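You operate a simulated robot arm through the tools that you are given. There is no shell and no other tool.

You run a simulated two-armed robot. Do the job below in one go: nothing can be reset, and whatever is moved stays where it is left.

Task
On the top of the beech table, fold the blue cover cloth in half, so that its two long edges meet.

The check looks at the end state, three seconds after you hand in, the way a careful person would. Anything else that was tipped, shoved, dropped, spilled or broken makes it a failure. Lids that push on must go on centred and level and be pressed home; caps that screw on are set level and turned clockwise until they are tight. Flat cloth is picked up by pressing the open fingertips on it (5 to 10 N) and closing them slowly along it; thin cloth reads only 2 to 8 mm in the jaws.

Robot
Two 7-joint arms with two-finger grippers on one trunk, on a base that drives. Base frame: it is fixed to the floor where the robot stands at the start and does not move with it; the origin is under the middle of the robot, x ahead of it, y to its left, z up; the surface under the hand at the start is at about z = 82. Lengths are in cm, angles in rad, forces in N, time in s.
The left shoulder is at the start at [7.8, 15.1, 91.3], the right one opposite. With the tool pointing down near the work surface each hand reaches from about 10 to 78 cm from the robot's upright axis, wherever it stands, measured 20 degrees to its own side. Places, roughly: top of the beech table [60, 10, 80]. Payload 2.54 kg a hand.
Tool frame (each hand has its own): the origin (TCP) lies between the finger pads and is the grasp point; the fingertips stand 3 cm ahead of it; z points along the fingers, y is the line along which they close. The gripper opens to 11.6 cm. The gripper's body begins 9.5 cm behind the TCP.
Orientation is that of the tool frame in the base frame, as a unit quaternion [w, x, y, z]. With the fingers straight down and closing along the base's y, the tool's x points along the base's -x, its y along +y and its z along -z.

Tools
- The arms move only by the tool move_arm. It takes "left_increments", "right_increments" or both (then of equal length, played together; a hand with none holds still); each is a list of rows, each an object of numbers (a shift or turn left out is 0, a gripper value left out holds the last): "x", "y", "z": the shift along the tool's x, y, z in units of 150 mm (1.0 is 150 mm); "wx", "wy", "wz": the turn, a rotation vector about the tool's x, y, z in units of 60 degrees (1.0 is 60 degrees); "hand": the finger opening in cm, from 0 to 11.6. In form: [{"x": .., "y": .., "z": .., "wx": .., "wy": .., "wz": .., "hand": ..}, ...]. A call has 1 to 20 rows; each row is the pose to reach, as a shift and turn from the pose commanded when the call began, along the tool's axes at that moment. A call with a number of a shift or a turn outside -1 to 1 is refused whole. A row lasts 0.2 s, in which the tool goes at most 5 cm and 0.15 rad; a call with a longer step from one row to the next is refused whole, and so is a gripper value outside its range. A pose out of reach is approached as far as the arm can. The call stops where the force on the tool passes 40 N (or 10 N more than at its start, if that is more) or the arm is blocked; 0.2 s more then pass. The fingers move at their own pace (about 7.2 cm/s each) and stop on an object; they squeeze with about 34 N. The grip force told is the motor's: it shows also when the fingers shut on nothing. Time passes only in rows, and 0.2 s behind the last, so rows that repeat a pose let the fingers close. The reply holds the time, the measured pose of the TCP, the force on the tool along the base axes, the opening and the grip force, in the units named above and with some noise, with the torque about the TCP (base axes, N m) and any sound that the robot's microphone picked up.
- Cameras (640 x 400 px; columns grow to the right, rows downward): "scene" is now at [17.02, 1.35, 106.37]; the picture's right is [0.06, -1.00, 0.00], its down [-0.27, -0.02, -0.96] and it looks along [0.96, 0.06, -0.27] (base axes); focal length 214 px, centre (320, 200). "left" rides on the left gripper at [6.9, 1.5, -12.2] in its tool frame; the picture's right is [-0.21, 0.98, 0.00], its down [-0.83, -0.18, -0.53] and it looks along [-0.52, -0.11, 0.85] (tool axes); focal length 251 px, centre (320, 200). "right" rides on the right gripper at [6.9, -1.5, -12.2] in its tool frame; the picture's right is [0.22, 0.98, 0.00], its down [-0.83, 0.18, -0.53] and it looks along [-0.52, 0.12, 0.85] (tool axes); focal length 251 px, centre (320, 200). There is no depth. A picture from a camera that has moved, and an enlarged one, comes with that camera's place and axes in the base frame and with its lens. The place of the scene camera against the robot may be out by one fixed shift of up to 1.8 cm in any direction.
- snapshot(camera): a new picture of that camera. No time passes.
- move_column(by): slides the trunk up (or, below 0, down) by that many cm; the arms and the scene camera ride with it, the base frame stays. It gives what a move gives, with no picture.
- roll_base(legs): drives the robot by 1 to 6 legs, each [ahead, left, turn to the left] in cm, cm and rad, along the robot's own axes; the way and the turn of a leg run together, so that a leg with both is an arc; at most 150 cm and 3.142 rad a leg. The arms and the cameras ride along, it lands a little off, and it stops where it bumps. It gives what a move gives.
- turn_head(pan, tilt): turns the head with the scene camera to pan (to the left, within 1.396 rad either way) and tilt (down, from -0.506 to 1.204), counted from straight ahead of the robot. It gives what a move gives.
- zoom(camera, box): a new picture of the part [left, top, right, bottom] of that camera's present view, enlarged. No time passes.
- hand_in(): hands the job in; it is judged then, once.

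Places have to be worked out from the pictures, the camera data and where the tool is seen. Open the grippers and draw the arms clear of the work before you hand the job in, unless the task says otherwise.

The tools are called after ">>>" by a JSON object that holds its "op" and its "data". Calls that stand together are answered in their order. move_arm: Moves the arms, as the interface text tells. Its arguments: {"type":"object","properties":{"left_increments":{"type":"array"},"right_increments":{"type":"array"}},"required":[]} The other tools are called the same way: move_column (by) slides the trunk up or down; roll_base (legs) drives the base; turn_head (pan, tilt) turns the head that bears the scene camera; snapshot (camera) takes a picture; zoom (camera, box) takes an enlarged picture of a part of a camera's view; hand_in () hands the job in.

At the start:

```text
time_s: 0.0
left_ee_pos: [45.99, 14.01, 101.25]
left_ee_rot: [0.0, -0.002, 1.0, -0.001]
left_force: [0.2, 0.1, -1.0]
left_ft_torque: [-0.03, 0.0, 0.02]
left_grip_width: 11.62
left_finger_force: 0.0
right_ee_pos: [41.92, -23.55, 100.1]
right_ee_rot: [0.0, 0.0, 1.0, 0.001]
right_force: [0.5, 0.3, 0.2]
right_ft_torque: [0.02, -0.01, 0.01]
right_grip_width: 11.6
right_finger_force: 0.0
trunk travel left (down, up): [-15.0, 13.9]
robot x, y, heading: [0.11, 0.14, 0.002]
head pan, tilt: [0.063, 0.272]
```

scene: 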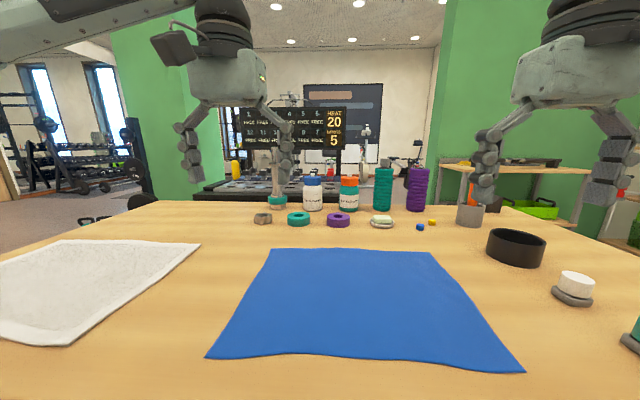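
right: 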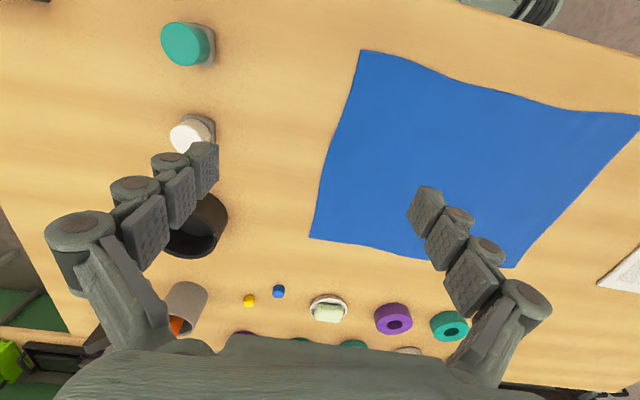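
left: 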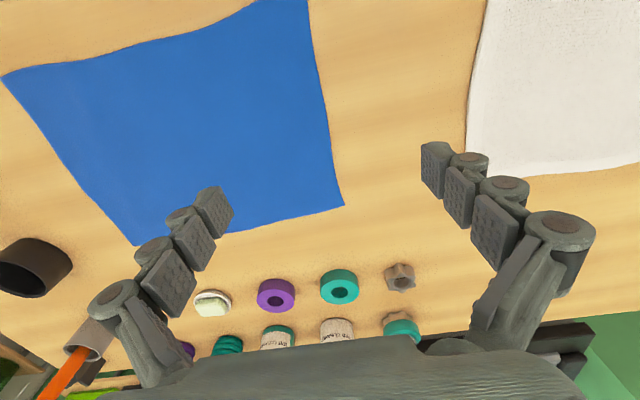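

The cloth lies with its long edges running along base y, at about x = 34.7 (near) and x = 60 (far), and about y = 15 to -20.5. I tilt the head down to see all of it before I move the arms.

>>> {"op": "turn_head", "data": {"pan": 0.0, "tilt": 0.62}}

```text
time_s: 0.8
left_ee_pos: [46.06, 13.95, 101.41]
left_ee_rot: [0.001, -0.001, 1.0, -0.001]
left_force: [0.4, 0.0, 0.4]
left_ft_torque: [-0.02, 0.01, 0.01]
left_grip_width: 11.61
left_finger_force: 0.2
right_ee_pos: [41.89, -23.49, 100.19]
right_ee_rot: [0.0, 0.0, 1.0, 0.002]
right_force: [0.8, 0.4, 0.1]
right_ft_torque: [0.01, -0.01, 0.0]
right_grip_width: 11.62
right_finger_force: 0.0
trunk travel left (down, up): [-15.0, 13.9]
robot x, y, heading: [0.19, -0.24, -0.002]
head pan, tilt: [0.0, 0.62]
```

The head is tilted now. I take a scene picture to see the whole cloth and what lies around it.

>>> {"op": "snapshot", "data": {"camera": "scene"}}

```text
taken
camera scene: at [16.48, 0.77, 103.2], right [0.0, -1.0, 0.0], down [-0.58, 0.0, -0.81], along [0.81, 0.0, -0.58], focal length 214 px, centre (320, 200)
```

scene: 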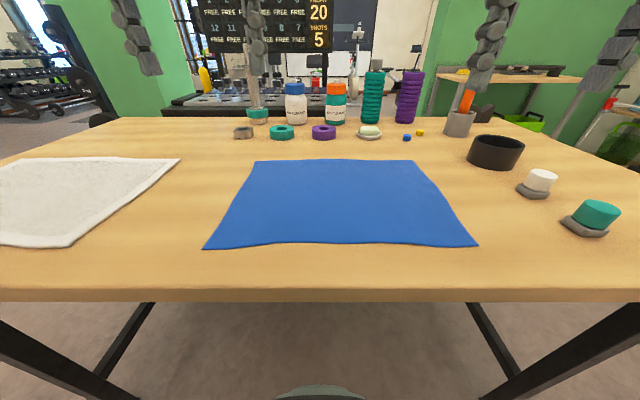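

The picture agrees with the corner estimates. I move both hands forward to above the far edge, starting to turn them so the jaws will close along x (left +90°, right -90°), with the fingers drawn in to about 3 cm.

>>> {"op": "move_arm", "data": {"left_increments": [{"x": -0.149, "y": -0.007, "z": 0.06, "wz": 0.125, "hand": 6}, {"x": -0.298, "y": -0.014, "z": 0.12, "wz": 0.25, "hand": 3}, {"x": -0.447, "y": -0.021, "z": 0.18, "wz": 0.375}, {"x": -0.595, "y": -0.028, "z": 0.24, "wz": 0.5}, {"x": -0.744, "y": -0.036, "z": 0.3, "wz": 0.625}, {"x": -0.893, "y": -0.043, "z": 0.36, "wz": 0.75}], "right_increments": [{"x": -0.155, "y": 0.048, "z": 0.047, "wz": -0.125, "hand": 6}, {"x": -0.311, "y": 0.096, "z": 0.093, "wz": -0.25, "hand": 3}, {"x": -0.467, "y": 0.143, "z": 0.14, "wz": -0.375}, {"x": -0.622, "y": 0.191, "z": 0.187, "wz": -0.5}, {"x": -0.778, "y": 0.239, "z": 0.233, "wz": -0.625}, {"x": -0.933, "y": 0.287, "z": 0.28, "wz": -0.75}]}}

```text
time_s: 2.2
left_ee_pos: [59.48, 13.48, 95.97]
left_ee_rot: [0.001, 0.383, 0.924, -0.001]
left_force: [-0.6, -0.5, 0.6]
left_ft_torque: [-0.02, -0.05, -0.03]
left_grip_width: 2.98
left_finger_force: 0.0
right_ee_pos: [54.16, -18.05, 95.26]
right_ee_rot: [0.001, -0.381, 0.924, -0.001]
right_force: [-1.5, 0.4, 0.4]
right_ft_torque: [-0.04, -0.05, 0.01]
right_grip_width: 2.99
right_finger_force: 0.1
right hand out of reach, approached as far as the arm can: row 6
trunk travel left (down, up): [-15.0, 13.9]
robot x, y, heading: [0.24, 0.36, 0.004]
head pan, tilt: [0.0, 0.62]
```

The right hand stopped a little short at 45°, so either the turn that way or a joint limit is in the way. I check whether it settles by holding one row.

>>> {"op": "move_arm", "data": {"right_increments": [{"x": 0}, {"x": 0}]}}

>>> {"op": "snapshot", "data": {"camera": "scene"}}

>>> {"op": "snapshot", "data": {"camera": "left"}}

>>> {"op": "snapshot", "data": {"camera": "right"}}

```text
time_s: 2.8
left_ee_pos: [59.41, 13.43, 96.03]
left_ee_rot: [0.0, 0.382, 0.924, 0.0]
left_force: [0.1, -1.5, 0.0]
left_ft_torque: [0.01, 0.03, 0.0]
left_grip_width: 2.99
left_finger_force: 0.1
right_ee_pos: [54.39, -18.11, 95.21]
right_ee_rot: [0.001, -0.382, 0.924, 0.001]
right_force: [-0.1, -0.4, 0.5]
right_ft_torque: [0.0, 0.0, 0.03]
right_grip_width: 2.97
right_finger_force: 0.1
trunk travel left (down, up): [-15.0, 13.9]
robot x, y, heading: [-0.2, -0.3, -0.002]
head pan, tilt: [0.0, 0.62]
```

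```text
taken
camera scene: at [16.48, 0.77, 103.19], right [0.0, -1.0, 0.0], down [-0.58, 0.0, -0.81], along [0.81, 0.0, -0.58], focal length 214 px, centre (320, 200)
```

scene: 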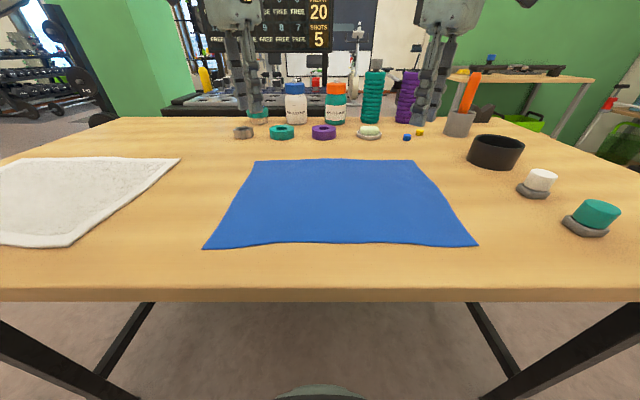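

```text
taken
camera left: at [55.7, 19.45, 108.19], right [0.84, 0.54, 0.0], down [0.46, -0.71, 0.53], along [0.29, -0.45, -0.85], focal length 251 px, centre (320, 200)
```

left: 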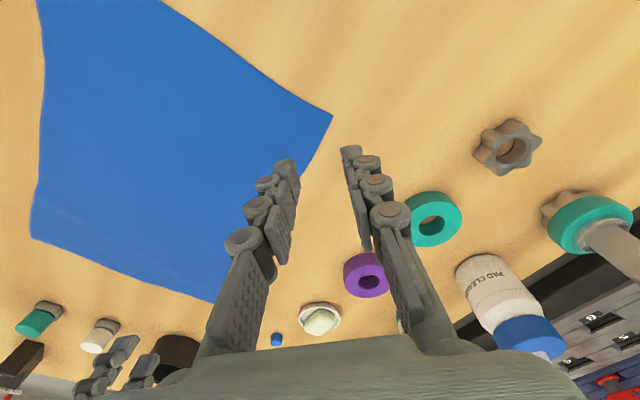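

```text
taken
camera right: at [50.61, -23.99, 107.24], right [-0.84, 0.54, 0.0], down [0.46, 0.71, 0.54], along [0.29, 0.45, -0.84], focal length 251 px, centre (320, 200)
```

right: 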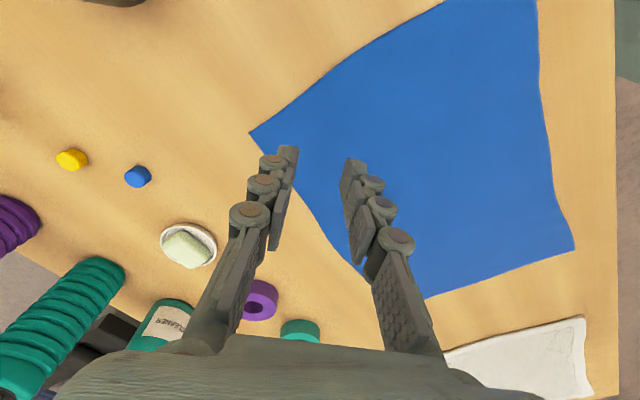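

The left hand is fine, but the right one can't turn this way and still reach. I turn the right hand the other way (towards +90°) and finish the left hand's turn.

>>> {"op": "move_arm", "data": {"left_increments": [{"wz": 0.094}, {"wz": 0.188}, {"wz": 0.281}, {"wz": 0.375}, {"wz": 0.469}, {"wz": 0.563}, {"wz": 0.656}, {"wz": 0.75}], "right_increments": [{"wz": 0.125}, {"wz": 0.25}, {"wz": 0.375}, {"wz": 0.5}, {"wz": 0.625}, {"wz": 0.75}, {"wz": 0.875}, {"wz": 1.0}]}}

```text
time_s: 4.6
left_ee_pos: [59.58, 13.38, 95.98]
left_ee_rot: [0.001, 0.707, 0.707, -0.001]
left_force: [-0.2, -0.7, 0.7]
left_ft_torque: [-0.03, 0.01, -0.03]
left_grip_width: 2.99
left_finger_force: 0.2
right_ee_pos: [54.41, -18.01, 95.2]
right_ee_rot: [0.0, 0.131, 0.991, 0.001]
right_force: [-0.1, -0.4, -0.5]
right_ft_torque: [0.0, 0.01, -0.01]
right_grip_width: 3.02
right_finger_force: 0.0
trunk travel left (down, up): [-15.0, 13.9]
robot x, y, heading: [-0.38, 0.02, -0.0]
head pan, tilt: [0.0, 0.62]
```

The left hand is now fully turned and in place. I carry on turning the right hand to +75°.

>>> {"op": "move_arm", "data": {"right_increments": [{"wz": 0.125}, {"wz": 0.25}, {"wz": 0.375}, {"wz": 0.5}, {"wz": 0.625}, {"wz": 0.75}, {"wz": 0.875}, {"wz": 1.0}]}}

```text
time_s: 6.4
left_ee_pos: [59.57, 13.48, 95.8]
left_ee_rot: [0.001, 0.707, 0.707, -0.001]
left_force: [0.0, 0.4, 1.1]
left_ft_torque: [-0.02, 0.03, -0.01]
left_grip_width: 3.01
left_finger_force: 0.1
right_ee_pos: [54.42, -18.03, 95.26]
right_ee_rot: [-0.001, 0.609, 0.793, 0.001]
right_force: [0.3, -0.3, 0.1]
right_ft_torque: [-0.02, 0.02, -0.01]
right_grip_width: 3.02
right_finger_force: 0.0
trunk travel left (down, up): [-15.0, 13.9]
robot x, y, heading: [0.02, -0.07, -0.002]
head pan, tilt: [0.0, 0.62]
```

The right hand is at +75° with no trouble. I finish its turn and bring it out over the far right corner.

>>> {"op": "move_arm", "data": {"right_increments": [{"x": -0.058, "y": 0.122, "wz": 0.083}, {"x": -0.116, "y": 0.245, "wz": 0.167}, {"x": -0.174, "y": 0.367, "wz": 0.25}, {"x": -0.174, "y": 0.367, "wz": 0.25}]}}

>>> {"op": "snapshot", "data": {"camera": "left"}}

>>> {"op": "snapshot", "data": {"camera": "right"}}

```text
time_s: 7.4
left_ee_pos: [59.59, 13.35, 95.95]
left_ee_rot: [0.001, 0.707, 0.707, 0.0]
left_force: [0.5, 0.6, 0.1]
left_ft_torque: [0.03, 0.03, -0.02]
left_grip_width: 3.0
left_finger_force: 0.1
right_ee_pos: [59.89, -20.37, 95.18]
right_ee_rot: [-0.001, 0.707, 0.707, 0.0]
right_force: [0.4, -0.3, 0.3]
right_ft_torque: [0.0, 0.03, -0.01]
right_grip_width: 3.02
right_finger_force: 0.1
right hand out of reach, approached as far as the arm can: row 3, 4
trunk travel left (down, up): [-15.0, 13.9]
robot x, y, heading: [-0.39, 0.07, -0.002]
head pan, tilt: [0.0, 0.62]
```

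```text
taken
camera left: at [61.01, 20.37, 108.13], right [0.98, -0.21, 0.0], down [-0.18, -0.83, 0.53], along [-0.11, -0.52, -0.85], focal length 251 px, centre (320, 200)
```

left: 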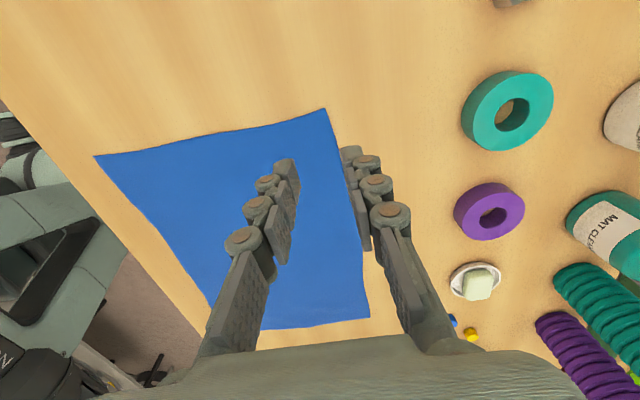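

```text
taken
camera right: at [58.46, -13.47, 107.31], right [0.98, 0.21, 0.0], down [0.18, -0.83, 0.53], along [0.11, -0.52, -0.85], focal length 251 px, centre (320, 200)
```

right: 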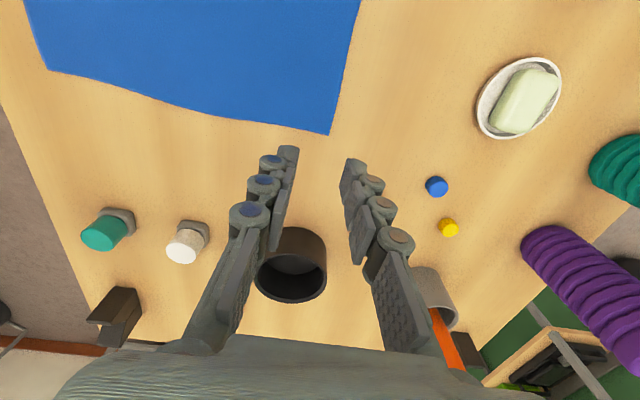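

Both jaws now close along x. The far edge reads as x ≈ 60.5 at the left corner (y 14.8) and x ≈ 61.0 at the right corner (y -21). The right arm is at its reach limit at this height, so I raise the trunk to bring the shoulders nearer to wrist height.

>>> {"op": "move_column", "data": {"by": 10}}

```text
time_s: 8.8
left_ee_pos: [59.5, 13.46, 105.84]
left_ee_rot: [0.0, 0.707, 0.708, 0.0]
left_force: [0.0, -0.1, 1.0]
left_ft_torque: [-0.01, 0.03, 0.0]
left_grip_width: 2.98
left_finger_force: 0.1
right_ee_pos: [59.82, -20.32, 105.21]
right_ee_rot: [0.0, 0.707, 0.707, 0.001]
right_force: [0.2, 0.7, 1.3]
right_ft_torque: [0.01, 0.0, 0.01]
right_grip_width: 3.0
right_finger_force: 0.0
trunk travel left (down, up): [-25.0, 3.9]
robot x, y, heading: [-0.03, 0.11, -0.001]
head pan, tilt: [0.0, 0.62]
```

Now I lower both hands to just above the table (about z = 92), shifting the right hand about 0.9 cm towards +y to centre it near the corner.

>>> {"op": "move_arm", "data": {"left_increments": [{"z": 0.18}, {"z": 0.36}, {"z": 0.54}, {"z": 0.72}, {"z": 0.9}, {"z": 0.9}], "right_increments": [{"z": 0.18, "x": 0.012}, {"z": 0.36, "x": 0.024}, {"z": 0.54, "x": 0.036}, {"z": 0.72, "x": 0.048}, {"z": 0.9, "x": 0.06}, {"z": 0.9, "x": 0.06}]}}

>>> {"op": "snapshot", "data": {"camera": "scene"}}

>>> {"op": "snapshot", "data": {"camera": "left"}}

>>> {"op": "snapshot", "data": {"camera": "right"}}

```text
time_s: 10.2
left_ee_pos: [59.59, 13.42, 92.42]
left_ee_rot: [0.0, 0.706, 0.708, 0.0]
left_force: [0.2, 1.5, 0.7]
left_ft_torque: [0.0, 0.02, 0.01]
left_grip_width: 3.0
left_finger_force: 0.1
right_ee_pos: [59.74, -19.24, 91.82]
right_ee_rot: [0.0, 0.707, 0.707, 0.001]
right_force: [0.1, 0.0, 0.2]
right_ft_torque: [-0.02, 0.01, 0.0]
right_grip_width: 2.97
right_finger_force: 0.1
trunk travel left (down, up): [-25.0, 3.9]
robot x, y, heading: [-0.03, -0.07, 0.004]
head pan, tilt: [0.0, 0.62]
```

```text
taken
camera scene: at [16.46, 0.77, 113.19], right [0.0, -1.0, 0.0], down [-0.58, 0.0, -0.81], along [0.81, 0.0, -0.58], focal length 214 px, centre (320, 200)
```

scene: 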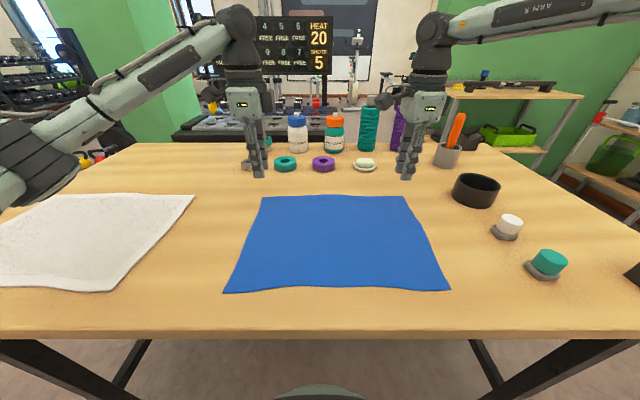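

```text
taken
camera left: at [61.0, 20.4, 104.65], right [0.98, -0.21, 0.0], down [-0.18, -0.83, 0.53], along [-0.11, -0.52, -0.84], focal length 251 px, centre (320, 200)
```

left: 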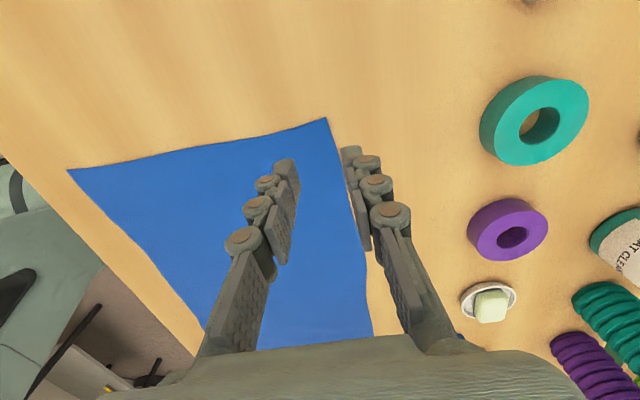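

```text
taken
camera right: at [58.36, -12.42, 103.81], right [0.98, 0.22, 0.0], down [0.18, -0.83, 0.53], along [0.11, -0.52, -0.85], focal length 251 px, centre (320, 200)
```

right: 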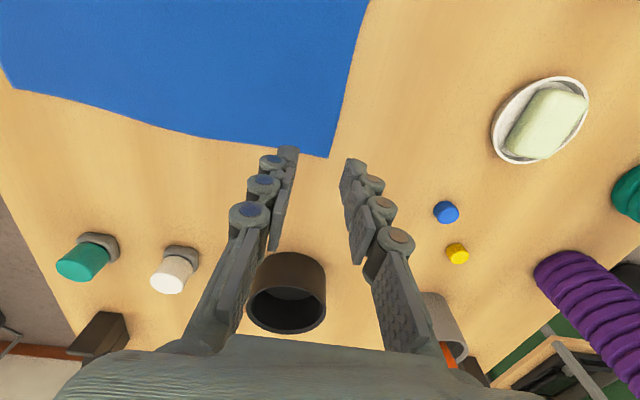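

Corners agree: the far-left corner is at about (60.4, 14.7) and the far-right at about (61, -21). I lower both hands to about 0.6 cm above the expected contact height, nudging the left one 0.3 cm back so its outer finger comes down just off the edge.

>>> {"op": "move_arm", "data": {"left_increments": [{"z": 0.15, "y": -0.007}, {"z": 0.3, "y": -0.014}, {"z": 0.44, "y": -0.02}, {"z": 0.44, "y": -0.02}], "right_increments": [{"z": 0.14}, {"z": 0.28}, {"z": 0.413}, {"z": 0.413}]}}

>>> {"op": "snapshot", "data": {"camera": "left"}}

>>> {"op": "snapshot", "data": {"camera": "right"}}

```text
time_s: 11.2
left_ee_pos: [59.06, 13.43, 85.87]
left_ee_rot: [0.001, 0.707, 0.707, 0.0]
left_force: [0.5, -0.3, 0.6]
left_ft_torque: [0.03, 0.01, 0.0]
left_grip_width: 2.98
left_finger_force: 0.0
right_ee_pos: [59.81, -19.31, 85.5]
right_ee_rot: [-0.001, 0.707, 0.707, 0.0]
right_force: [-0.8, -0.7, 0.4]
right_ft_torque: [0.02, 0.01, -0.03]
right_grip_width: 3.01
right_finger_force: 0.1
trunk travel left (down, up): [-25.0, 3.9]
robot x, y, heading: [-0.02, -0.13, -0.002]
head pan, tilt: [0.0, 0.62]
```

```text
taken
camera left: at [60.68, 20.34, 98.02], right [0.98, -0.21, 0.0], down [-0.18, -0.83, 0.53], along [-0.11, -0.52, -0.84], focal length 251 px, centre (320, 200)
```

left: 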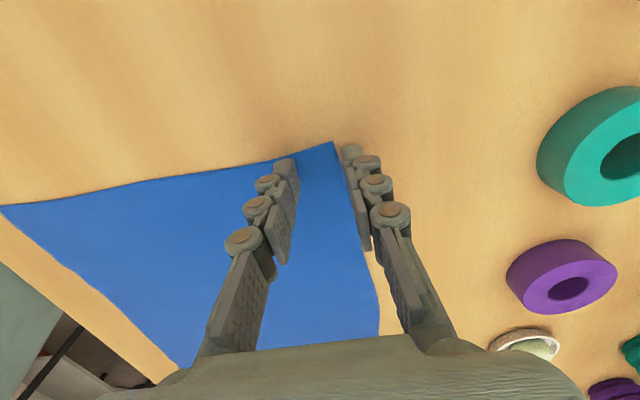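

```text
taken
camera right: at [58.43, -12.47, 97.6], right [0.98, 0.22, 0.0], down [0.18, -0.83, 0.53], along [0.11, -0.52, -0.85], focal length 251 px, centre (320, 200)
```

right: 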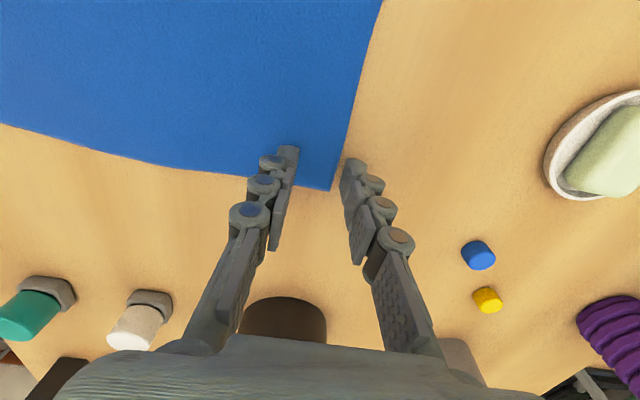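

Both jaws straddle the far edge, with the outer finger just off the cloth. I ease down in small steps to find contact, shifting the left hand in by 0.4 cm.

>>> {"op": "move_arm", "data": {"left_increments": [{"z": 0.013, "x": -0.013}, {"z": 0.025, "x": -0.027}, {"z": 0.035, "x": -0.027}, {"z": 0.045, "x": -0.027}], "right_increments": [{"z": 0.008}, {"z": 0.016}, {"z": 0.024}, {"z": 0.03}]}}

```text
time_s: 12.2
left_ee_pos: [59.14, 12.96, 85.24]
left_ee_rot: [0.001, 0.706, 0.708, -0.001]
left_force: [0.5, 1.0, 1.0]
left_ft_torque: [-0.02, 0.05, -0.05]
left_grip_width: 3.02
left_finger_force: 0.1
right_ee_pos: [59.82, -19.39, 85.17]
right_ee_rot: [-0.001, 0.707, 0.707, 0.001]
right_force: [0.0, -0.4, 1.4]
right_ft_torque: [0.02, 0.03, -0.03]
right_grip_width: 3.01
right_finger_force: 0.1
trunk travel left (down, up): [-25.0, 3.9]
robot x, y, heading: [0.12, 0.05, 0.001]
head pan, tilt: [0.0, 0.62]
```

No contact yet (forces under 1.5 N). I go down another 0.3 cm in 1 mm steps.

>>> {"op": "move_arm", "data": {"left_increments": [{"z": 0.007}, {"z": 0.013}, {"z": 0.02}, {"z": 0.02}], "right_increments": [{"z": 0.007}, {"z": 0.013}, {"z": 0.02}, {"z": 0.02}]}}

```text
time_s: 13.2
left_ee_pos: [59.01, 13.0, 85.11]
left_ee_rot: [0.002, 0.707, 0.708, 0.0]
left_force: [-0.4, 0.4, 8.9]
left_ft_torque: [0.04, 0.21, -0.01]
left_grip_width: 3.07
left_finger_force: 0.5
right_ee_pos: [59.57, -19.36, 85.02]
right_ee_rot: [0.0, 0.707, 0.707, 0.002]
right_force: [-3.3, -2.6, 16.8]
right_ft_torque: [-0.15, 0.48, 0.02]
right_grip_width: 3.24
right_finger_force: 1.6
trunk travel left (down, up): [-25.0, 3.9]
robot x, y, heading: [0.1, -0.12, -0.004]
head pan, tilt: [0.0, 0.62]
```

The left hand presses with about 9 N and the right with about 17 N. I back the right off by about 1 mm and check.

>>> {"op": "move_arm", "data": {"right_increments": [{"z": -0.008}, {"z": -0.008}]}}

```text
time_s: 13.8
left_ee_pos: [59.03, 12.87, 85.11]
left_ee_rot: [0.002, 0.707, 0.707, 0.001]
left_force: [-0.8, 0.5, 11.7]
left_ft_torque: [0.07, 0.28, 0.04]
left_grip_width: 3.08
left_finger_force: 0.7
right_ee_pos: [59.57, -19.39, 84.96]
right_ee_rot: [-0.001, 0.706, 0.708, 0.003]
right_force: [-1.2, -0.4, 11.7]
right_ft_torque: [-0.09, 0.31, -0.03]
right_grip_width: 3.21
right_finger_force: 1.0
trunk travel left (down, up): [-25.0, 3.9]
robot x, y, heading: [-0.15, 0.13, 0.004]
head pan, tilt: [0.0, 0.62]
```

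Both press at about 12 N. I ease up very slightly and close the fingers slowly along the cloth.

>>> {"op": "move_arm", "data": {"left_increments": [{"z": -0.004, "hand": 3.0}, {"z": -0.004, "hand": 2.75}, {"z": -0.004, "hand": 2.5}, {"z": -0.004, "hand": 2.25}, {"z": -0.004, "hand": 2.0}, {"z": -0.004, "hand": 1.75}, {"z": -0.004, "hand": 1.5}, {"z": -0.004, "hand": 1.25}, {"z": -0.004, "hand": 1.0}, {"z": -0.004, "hand": 0.75}, {"z": -0.004, "hand": 0.5}, {"z": -0.004, "hand": 0.25}, {"z": -0.004, "hand": 0}, {"z": -0.004, "hand": 0}, {"z": -0.004, "hand": 0}], "right_increments": [{"z": -0.004, "hand": 3.0}, {"z": -0.004, "hand": 2.75}, {"z": -0.004, "hand": 2.5}, {"z": -0.004, "hand": 2.25}, {"z": -0.004, "hand": 2.0}, {"z": -0.004, "hand": 1.75}, {"z": -0.004, "hand": 1.5}, {"z": -0.004, "hand": 1.25}, {"z": -0.004, "hand": 1.0}, {"z": -0.004, "hand": 0.75}, {"z": -0.004, "hand": 0.5}, {"z": -0.004, "hand": 0.25}, {"z": -0.004, "hand": 0}, {"z": -0.004, "hand": 0}, {"z": -0.004, "hand": 0}]}}

>>> {"op": "snapshot", "data": {"camera": "left"}}

>>> {"op": "snapshot", "data": {"camera": "right"}}

```text
time_s: 17.0
left_ee_pos: [59.07, 12.92, 84.92]
left_ee_rot: [0.0, 0.706, 0.708, 0.0]
left_force: [-0.7, 1.3, 6.4]
left_ft_torque: [0.02, -0.03, 0.0]
left_grip_width: 0.07
left_finger_force: 28.7
right_ee_pos: [59.72, -19.35, 85.03]
right_ee_rot: [-0.001, 0.707, 0.707, 0.001]
right_force: [-0.6, 0.5, 3.2]
right_ft_torque: [-0.02, 0.08, 0.01]
right_grip_width: 0.3
right_finger_force: 37.2
trunk travel left (down, up): [-25.0, 3.9]
robot x, y, heading: [-0.14, 0.05, 0.001]
head pan, tilt: [0.0, 0.62]
```

```text
taken
camera left: at [60.65, 19.92, 97.22], right [0.98, -0.21, 0.0], down [-0.18, -0.83, 0.53], along [-0.11, -0.52, -0.85], focal length 251 px, centre (320, 200)
```

left: 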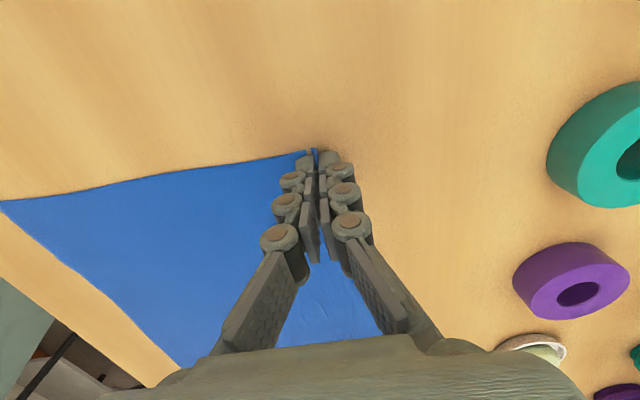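

```text
taken
camera right: at [58.33, -12.48, 97.12], right [0.98, 0.22, 0.0], down [0.18, -0.83, 0.53], along [0.12, -0.52, -0.85], focal length 251 px, centre (320, 200)
```

right: 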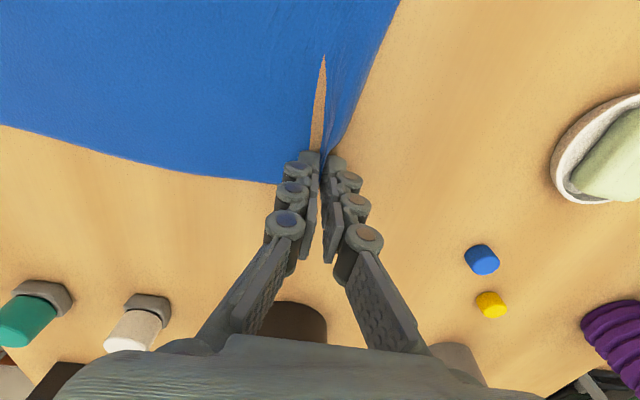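

The right jaw reads 3 mm (cloth), while the left reads 0.7 mm, so it is probably empty. I zoom in on both fingertips.

>>> {"op": "zoom", "data": {"camera": "left", "box": [220, 100, 420, 225]}}

>>> {"op": "zoom", "data": {"camera": "right", "box": [220, 30, 420, 225]}}

```text
3.20 times, centred on (320, 162) of left
camera zoom: at [60.65, 19.92, 97.22], right [0.98, -0.21, 0.0], down [-0.18, -0.83, 0.53], along [-0.11, -0.52, -0.85], focal length 805 px, centre (320, 320)
```

zoom: 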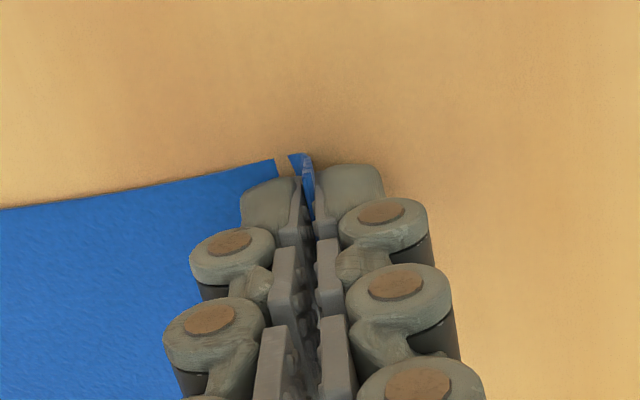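

```text
2.05 times, centred on (320, 128) of right
camera zoom: at [58.33, -12.48, 97.12], right [0.98, 0.22, 0.0], down [0.18, -0.83, 0.53], along [0.12, -0.52, -0.85], focal length 516 px, centre (320, 349)
```

zoom: 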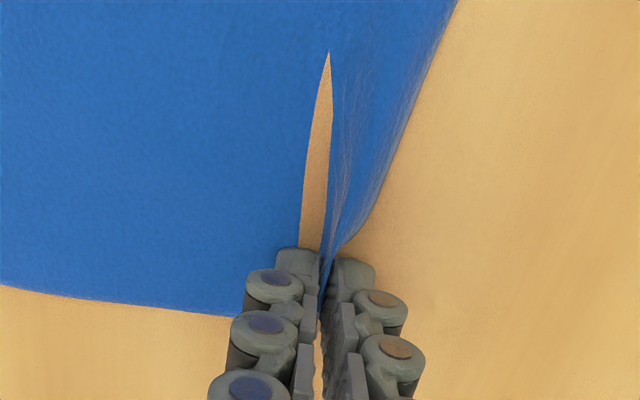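

Both pictures show a strip of the edge standing up between the fingers, thinner on the left. I lift both hands a little (2 cm) to see whether each holds.

>>> {"op": "move_arm", "data": {"left_increments": [{"z": -0.033}, {"z": -0.067}, {"z": -0.1}, {"z": -0.133}, {"z": -0.133}], "right_increments": [{"z": -0.033}, {"z": -0.067}, {"z": -0.1}, {"z": -0.133}, {"z": -0.133}]}}

>>> {"op": "snapshot", "data": {"camera": "left"}}

>>> {"op": "snapshot", "data": {"camera": "right"}}

```text
time_s: 18.2
left_ee_pos: [59.18, 12.96, 86.98]
left_ee_rot: [0.001, 0.706, 0.709, -0.001]
left_force: [0.2, 0.9, -2.4]
left_ft_torque: [0.0, -0.03, -0.01]
left_grip_width: 0.21
left_finger_force: 28.7
right_ee_pos: [59.77, -19.35, 87.04]
right_ee_rot: [-0.001, 0.707, 0.707, 0.001]
right_force: [0.2, 0.3, -1.2]
right_ft_torque: [-0.01, -0.02, -0.02]
right_grip_width: 0.3
right_finger_force: 29.9
trunk travel left (down, up): [-25.0, 3.9]
robot x, y, heading: [0.35, -0.18, -0.001]
head pan, tilt: [0.0, 0.62]
```

```text
taken
camera left: at [60.71, 19.92, 99.1], right [0.98, -0.21, 0.0], down [-0.18, -0.83, 0.53], along [-0.11, -0.52, -0.85], focal length 251 px, centre (320, 200)
```

left: 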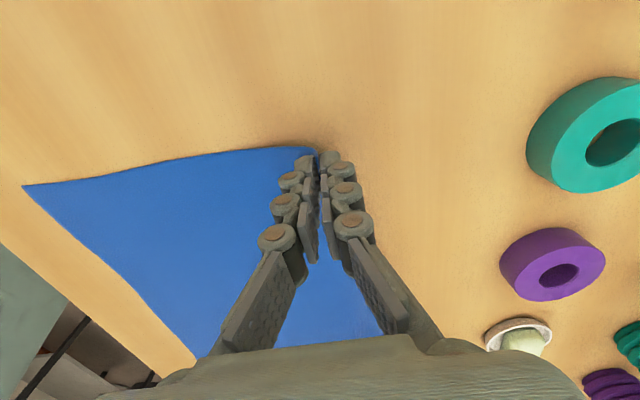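

```text
taken
camera right: at [58.38, -12.48, 99.1], right [0.98, 0.22, 0.0], down [0.18, -0.83, 0.53], along [0.11, -0.52, -0.85], focal length 251 px, centre (320, 200)
```

right: 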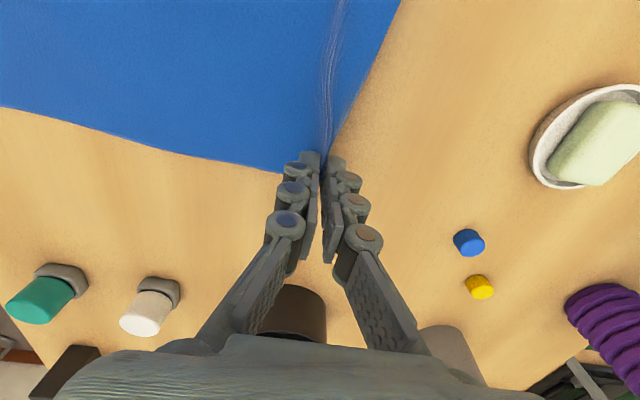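

Both hands are holding cloth now (2 mm left, 3 mm right). I zoom in on the fingertips to see how much edge lies outside each pinch.

>>> {"op": "zoom", "data": {"camera": "left", "box": [220, 100, 420, 225]}}

>>> {"op": "zoom", "data": {"camera": "right", "box": [240, 0, 440, 200]}}

>>> {"op": "zoom", "data": {"camera": "scene", "box": [200, 130, 480, 310]}}

```text
3.20 times, centred on (320, 162) of left
camera zoom: at [60.71, 19.92, 99.1], right [0.98, -0.21, 0.0], down [-0.18, -0.83, 0.53], along [-0.11, -0.52, -0.85], focal length 805 px, centre (320, 320)
```

zoom: 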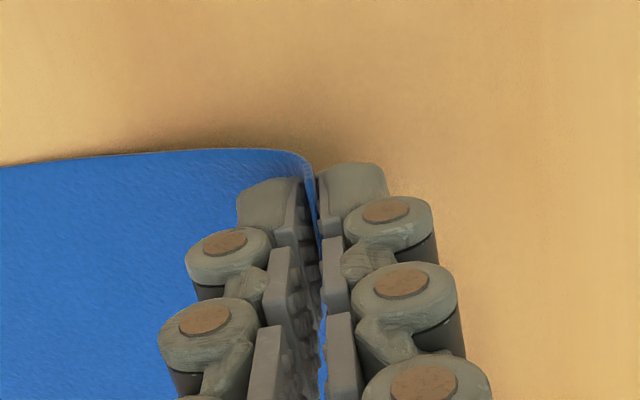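

```text
2.00 times, centred on (340, 100) of right
camera zoom: at [58.38, -12.48, 99.1], right [0.98, 0.22, 0.0], down [0.18, -0.83, 0.53], along [0.11, -0.52, -0.85], focal length 503 px, centre (280, 400)
```

zoom: 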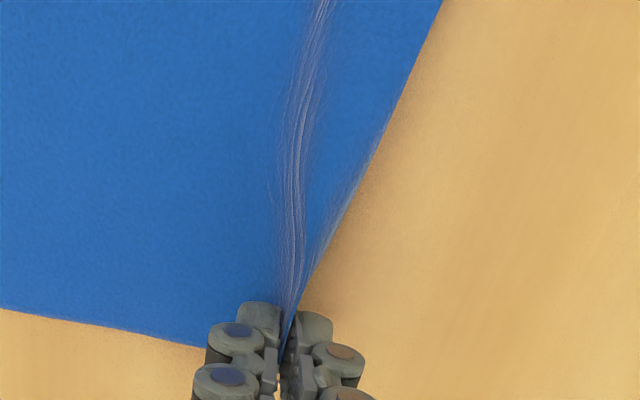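

```text
2.22 times, centred on (340, 220) of scene
camera zoom: at [16.47, 0.77, 113.19], right [0.0, -1.0, 0.0], down [-0.58, 0.0, -0.81], along [0.81, 0.0, -0.58], focal length 477 px, centre (276, 156)
```

zoom: 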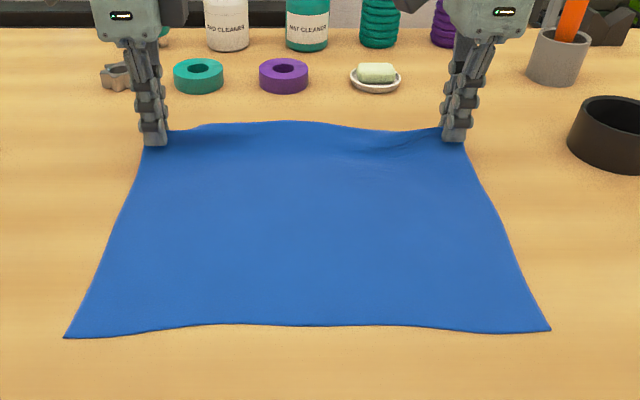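

Both grips hold the edge itself, cleanly at the corners. I start the fold: swing both hands up and back along an arc about the fold line (x ≈ 47.5), tilting the fingers slightly forward.

>>> {"op": "move_arm", "data": {"left_increments": [{"y": -0.025, "z": -0.077, "wx": -0.017}, {"y": -0.051, "z": -0.153, "wx": -0.033}, {"y": -0.083, "z": -0.215, "wx": -0.05}, {"y": -0.115, "z": -0.276, "wx": -0.067}, {"y": -0.157, "z": -0.332, "wx": -0.083}, {"y": -0.2, "z": -0.387, "wx": -0.1}, {"y": -0.251, "z": -0.435, "wx": -0.117}, {"y": -0.303, "z": -0.482, "wx": -0.133}, {"y": -0.362, "z": -0.521, "wx": -0.15}, {"y": -0.421, "z": -0.559, "wx": -0.167}, {"y": -0.486, "z": -0.588, "wx": -0.183}, {"y": -0.551, "z": -0.615, "wx": -0.2}, {"y": -0.62, "z": -0.634, "wx": -0.217}, {"y": -0.69, "z": -0.649, "wx": -0.233}, {"y": -0.761, "z": -0.656, "wx": -0.25}, {"y": -0.832, "z": -0.659, "wx": -0.267}], "right_increments": [{"y": -0.025, "z": -0.077, "wx": -0.017}, {"y": -0.051, "z": -0.153, "wx": -0.033}, {"y": -0.083, "z": -0.215, "wx": -0.05}, {"y": -0.115, "z": -0.276, "wx": -0.067}, {"y": -0.157, "z": -0.332, "wx": -0.083}, {"y": -0.2, "z": -0.387, "wx": -0.1}, {"y": -0.251, "z": -0.435, "wx": -0.117}, {"y": -0.303, "z": -0.482, "wx": -0.133}, {"y": -0.362, "z": -0.521, "wx": -0.15}, {"y": -0.421, "z": -0.559, "wx": -0.167}, {"y": -0.486, "z": -0.588, "wx": -0.183}, {"y": -0.551, "z": -0.615, "wx": -0.2}, {"y": -0.62, "z": -0.634, "wx": -0.217}, {"y": -0.69, "z": -0.649, "wx": -0.233}, {"y": -0.761, "z": -0.656, "wx": -0.25}, {"y": -0.832, "z": -0.659, "wx": -0.267}]}}

>>> {"op": "snapshot", "data": {"camera": "scene"}}

>>> {"op": "snapshot", "data": {"camera": "left"}}

>>> {"op": "snapshot", "data": {"camera": "right"}}

```text
time_s: 21.6
left_ee_pos: [46.81, 13.05, 96.72]
left_ee_rot: [0.099, 0.7, 0.701, 0.099]
left_force: [0.9, -0.6, -1.0]
left_ft_torque: [0.0, 0.01, -0.04]
left_grip_width: 0.19
left_finger_force: 28.8
right_ee_pos: [47.18, -19.33, 97.02]
right_ee_rot: [0.097, 0.7, 0.7, 0.1]
right_force: [-1.3, -0.1, 2.5]
right_ft_torque: [-0.01, -0.03, 0.0]
right_grip_width: 0.19
right_finger_force: 34.3
trunk travel left (down, up): [-25.0, 3.9]
robot x, y, heading: [-0.06, -0.28, -0.004]
head pan, tilt: [0.0, 0.62]
```

```text
taken
camera scene: at [16.44, 0.77, 113.2], right [0.0, -1.0, 0.0], down [-0.58, 0.0, -0.81], along [0.81, 0.0, -0.58], focal length 214 px, centre (320, 200)
```

scene: 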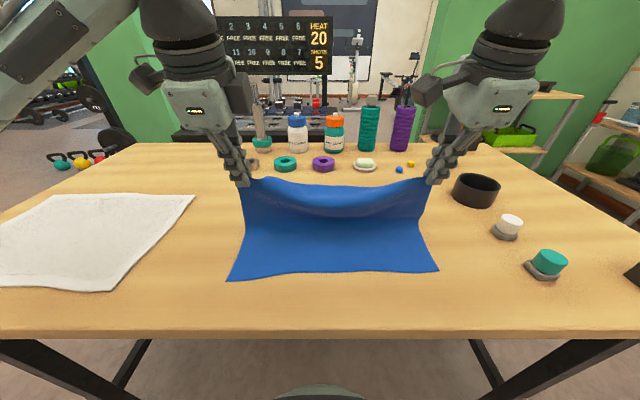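

```text
taken
camera left: at [44.77, 19.96, 108.97], right [0.94, -0.21, 0.27], down [-0.32, -0.83, 0.46], along [0.12, -0.52, -0.84], focal length 251 px, centre (320, 200)
```

left: 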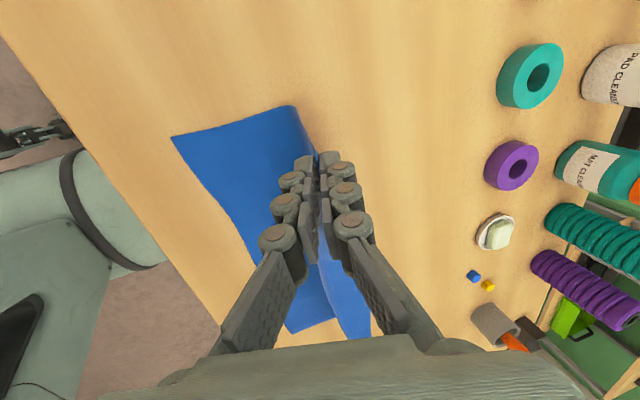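

```text
taken
camera right: at [42.56, -12.5, 108.06], right [0.94, 0.21, 0.27], down [0.03, -0.83, 0.56], along [0.34, -0.52, -0.78], focal length 251 px, centre (320, 200)
```

right: 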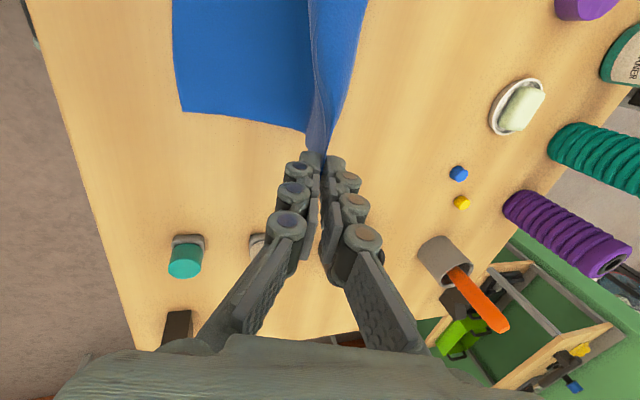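

The fold is lifting well. The near edge has slid forward a little and turned: by my reading its corners are now at about (36.2, 15.5) and (38.3, -20.4). I zoom in on the grips and the scene before choosing where to lay the edge down.

>>> {"op": "zoom", "data": {"camera": "scene", "box": [200, 150, 480, 310]}}

>>> {"op": "zoom", "data": {"camera": "left", "box": [240, 80, 400, 240]}}

>>> {"op": "zoom", "data": {"camera": "right", "box": [240, 60, 400, 220]}}

```text
2.29 times, centred on (340, 230) of scene
camera zoom: at [16.44, 0.77, 113.2], right [0.0, -1.0, 0.0], down [-0.58, 0.0, -0.81], along [0.81, 0.0, -0.58], focal length 490 px, centre (274, 131)
```

zoom: 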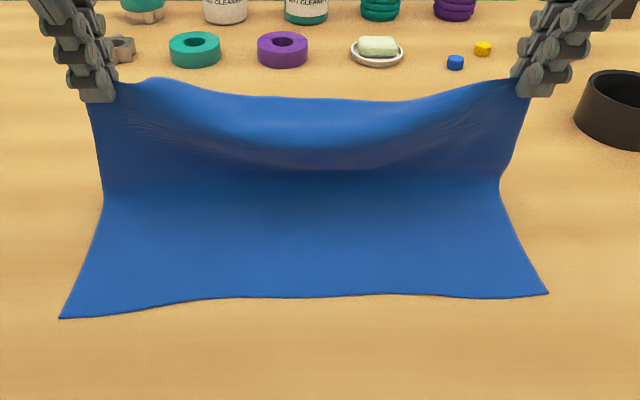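

```text
2.50 times, centred on (320, 160) of left
camera zoom: at [44.77, 19.96, 108.97], right [0.94, -0.21, 0.27], down [-0.32, -0.83, 0.46], along [0.12, -0.52, -0.84], focal length 629 px, centre (320, 300)
```

zoom: 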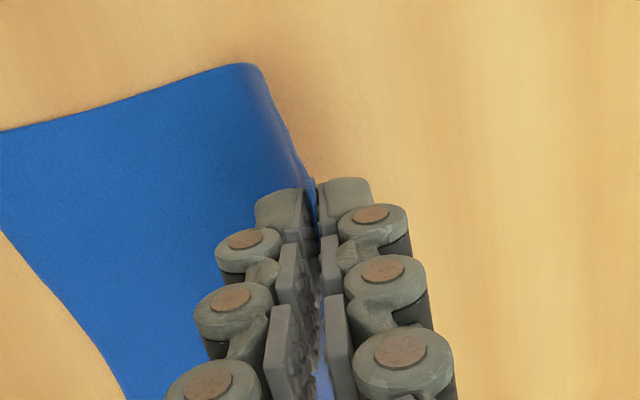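

```text
2.50 times, centred on (320, 140) of right
camera zoom: at [42.56, -12.5, 108.06], right [0.94, 0.21, 0.27], down [0.03, -0.83, 0.56], along [0.34, -0.52, -0.78], focal length 629 px, centre (320, 350)
```

zoom: 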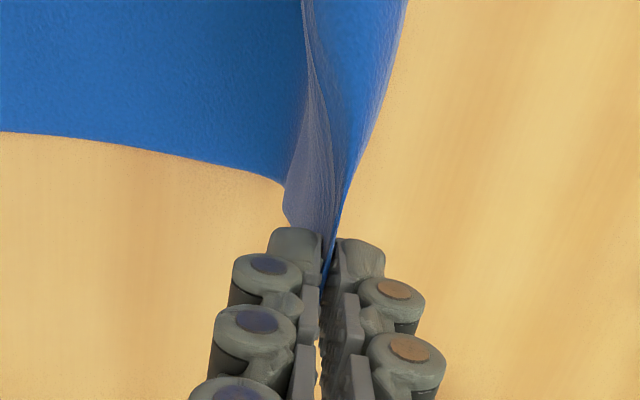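

The grips are sound, with about 1 cm of edge inside each jaw. I carry on the arc down towards the near edge, tilting to 30° with the hands spread slightly, aiming for fingertips at x ≈ 37.0 (left) and 39.1 (right) and about 4 cm above the table.

>>> {"op": "move_arm", "data": {"left_increments": [{"y": -0.084, "z": -0.006, "wx": -0.017, "x": 0.002}, {"y": -0.168, "z": -0.01, "wx": -0.033, "x": 0.004}, {"y": -0.252, "z": 0.0, "wx": -0.054, "x": 0.007}, {"y": -0.336, "z": 0.014, "wx": -0.075, "x": 0.009}, {"y": -0.419, "z": 0.043, "wx": -0.096, "x": 0.011}, {"y": -0.501, "z": 0.074, "wx": -0.117, "x": 0.013}, {"y": -0.575, "z": 0.113, "wx": -0.138, "x": 0.015}, {"y": -0.649, "z": 0.153, "wx": -0.158, "x": 0.018}, {"y": -0.716, "z": 0.202, "wx": -0.179, "x": 0.02}, {"y": -0.783, "z": 0.251, "wx": -0.2, "x": 0.022}, {"y": -0.829, "z": 0.292, "wx": -0.217, "x": 0.025}, {"y": -0.875, "z": 0.332, "wx": -0.233, "x": 0.027}], "right_increments": [{"y": -0.077, "z": -0.005, "wx": -0.017, "x": -0.002}, {"y": -0.154, "z": -0.008, "wx": -0.033, "x": -0.004}, {"y": -0.229, "z": 0.009, "wx": -0.054, "x": -0.007}, {"y": -0.304, "z": 0.028, "wx": -0.075, "x": -0.009}, {"y": -0.377, "z": 0.06, "wx": -0.096, "x": -0.011}, {"y": -0.449, "z": 0.094, "wx": -0.117, "x": -0.013}, {"y": -0.514, "z": 0.136, "wx": -0.138, "x": -0.015}, {"y": -0.579, "z": 0.178, "wx": -0.158, "x": -0.018}, {"y": -0.636, "z": 0.23, "wx": -0.179, "x": -0.02}, {"y": -0.693, "z": 0.281, "wx": -0.2, "x": -0.022}, {"y": -0.734, "z": 0.327, "wx": -0.217, "x": -0.025}, {"y": -0.774, "z": 0.372, "wx": -0.233, "x": -0.027}]}}

>>> {"op": "snapshot", "data": {"camera": "scene"}}

>>> {"op": "snapshot", "data": {"camera": "left"}}

>>> {"op": "snapshot", "data": {"camera": "right"}}

```text
time_s: 24.2
left_ee_pos: [40.36, 10.84, 90.56]
left_ee_rot: [0.183, 0.683, 0.683, 0.183]
left_force: [2.4, -0.6, -1.8]
left_ft_torque: [0.0, 0.02, 0.01]
left_grip_width: 0.22
left_finger_force: 28.6
left hand out of reach, approached as far as the arm can: row 8, 9, 10, 11, 12
right_ee_pos: [42.88, -19.31, 90.5]
right_ee_rot: [0.181, 0.683, 0.684, 0.183]
right_force: [-1.3, 0.5, -0.1]
right_ft_torque: [0.03, 0.06, 0.01]
right_grip_width: 0.02
right_finger_force: 28.1
right hand out of reach, approached as far as the arm can: row 8, 9, 10, 11, 12
trunk travel left (down, up): [-25.0, 3.9]
robot x, y, heading: [0.01, -0.2, 0.001]
head pan, tilt: [0.0, 0.62]
```

```text
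taken
camera scene: at [16.47, 0.76, 113.19], right [0.0, -1.0, 0.0], down [-0.58, 0.0, -0.81], along [0.81, 0.0, -0.58], focal length 214 px, centre (320, 200)
```

scene: 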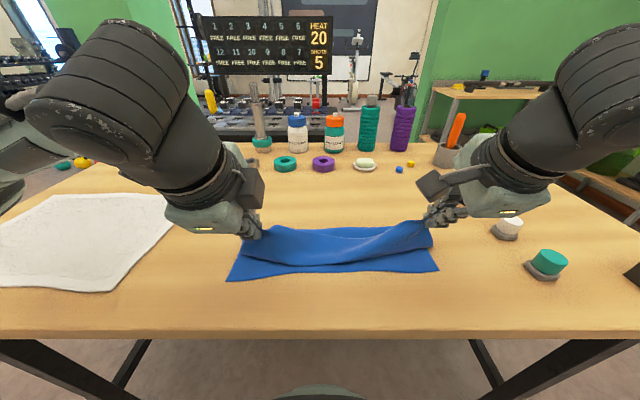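

```text
taken
camera left: at [35.56, 17.76, 101.89], right [0.85, -0.21, 0.49], down [-0.42, -0.83, 0.37], along [0.32, -0.52, -0.79], focal length 251 px, centre (320, 200)
```

left: 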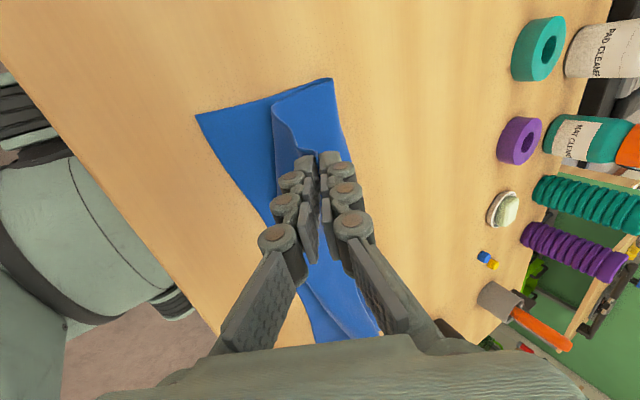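

```text
taken
camera right: at [35.52, -12.49, 100.23], right [0.85, 0.21, 0.49], down [-0.11, -0.83, 0.55], along [0.52, -0.52, -0.68], focal length 251 px, centre (320, 200)
```

right: 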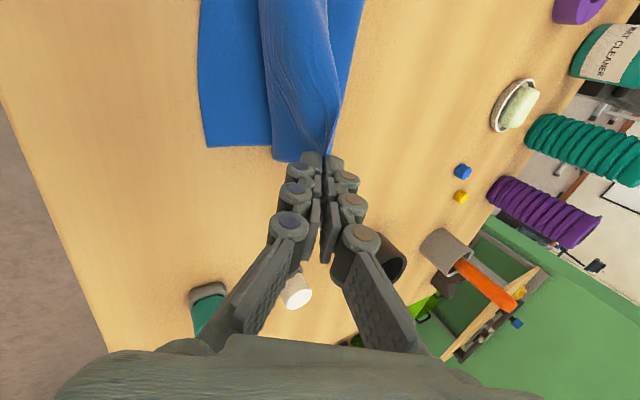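

Both arms hit their near-side limit with this tilt, so the fingertips are about 5 cm short. Driving the base back a little would bring the hands home, but first I check that both grips still hold.

>>> {"op": "zoom", "data": {"camera": "right", "box": [240, 60, 400, 220]}}

>>> {"op": "zoom", "data": {"camera": "left", "box": [180, 60, 400, 220]}}

>>> {"op": "zoom", "data": {"camera": "scene", "box": [200, 180, 480, 310]}}

```text
2.50 times, centred on (320, 140) of right
camera zoom: at [35.52, -12.49, 100.23], right [0.85, 0.21, 0.49], down [-0.11, -0.83, 0.55], along [0.52, -0.52, -0.68], focal length 629 px, centre (320, 350)
```

zoom: 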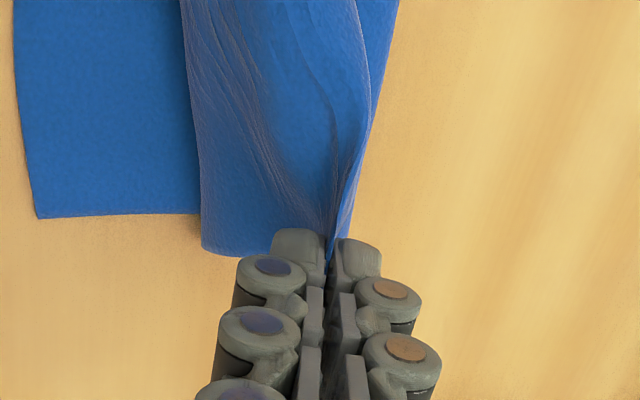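

```text
2.50 times, centred on (290, 140) of left
camera zoom: at [35.56, 17.76, 101.89], right [0.85, -0.21, 0.49], down [-0.42, -0.83, 0.37], along [0.32, -0.52, -0.79], focal length 629 px, centre (395, 350)
```

zoom: 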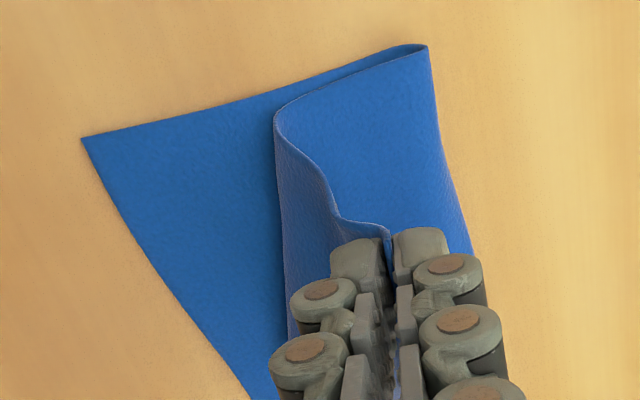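

```text
2.29 times, centred on (340, 245) of scene
camera zoom: at [16.47, 0.76, 113.19], right [0.0, -1.0, 0.0], down [-0.58, 0.0, -0.81], along [0.81, 0.0, -0.58], focal length 490 px, centre (274, 97)
```

zoom: 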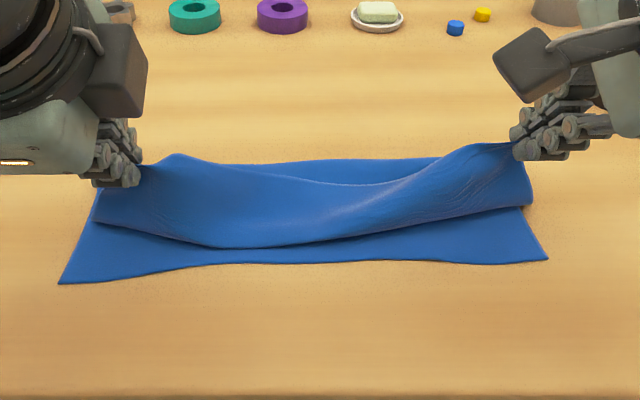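

Both still hold; the cloth's slack just bellies between the hands. I first ease both hands forward 3 cm and put the left back out to y ≈ 13.4, then I'll drive the base back so the hands come home without cramping the arms.

>>> {"op": "move_arm", "data": {"left_increments": [{"x": 0.042, "y": 0.047, "z": 0.018}, {"x": 0.083, "y": 0.095, "z": 0.036}, {"x": 0.125, "y": 0.142, "z": 0.053}, {"x": 0.167, "y": 0.19, "z": 0.071}, {"x": 0.167, "y": 0.19, "z": 0.071}], "right_increments": [{"x": -0.005, "y": 0.047, "z": 0.018}, {"x": -0.01, "y": 0.095, "z": 0.036}, {"x": -0.015, "y": 0.142, "z": 0.053}, {"x": -0.02, "y": 0.19, "z": 0.071}, {"x": -0.02, "y": 0.19, "z": 0.071}]}}

```text
time_s: 25.4
left_ee_pos: [43.33, 13.33, 91.22]
left_ee_rot: [0.183, 0.682, 0.684, 0.184]
left_force: [0.8, -1.0, -2.9]
left_ft_torque: [0.0, 0.04, 0.0]
left_grip_width: 0.19
left_finger_force: 28.7
right_ee_pos: [45.82, -19.58, 91.0]
right_ee_rot: [0.182, 0.683, 0.683, 0.184]
right_force: [0.2, -0.2, 1.4]
right_ft_torque: [-0.04, 0.11, 0.06]
right_grip_width: 0.04
right_finger_force: 27.3
trunk travel left (down, up): [-25.0, 3.9]
robot x, y, heading: [-0.19, 0.1, 0.002]
head pan, tilt: [0.0, 0.62]
```

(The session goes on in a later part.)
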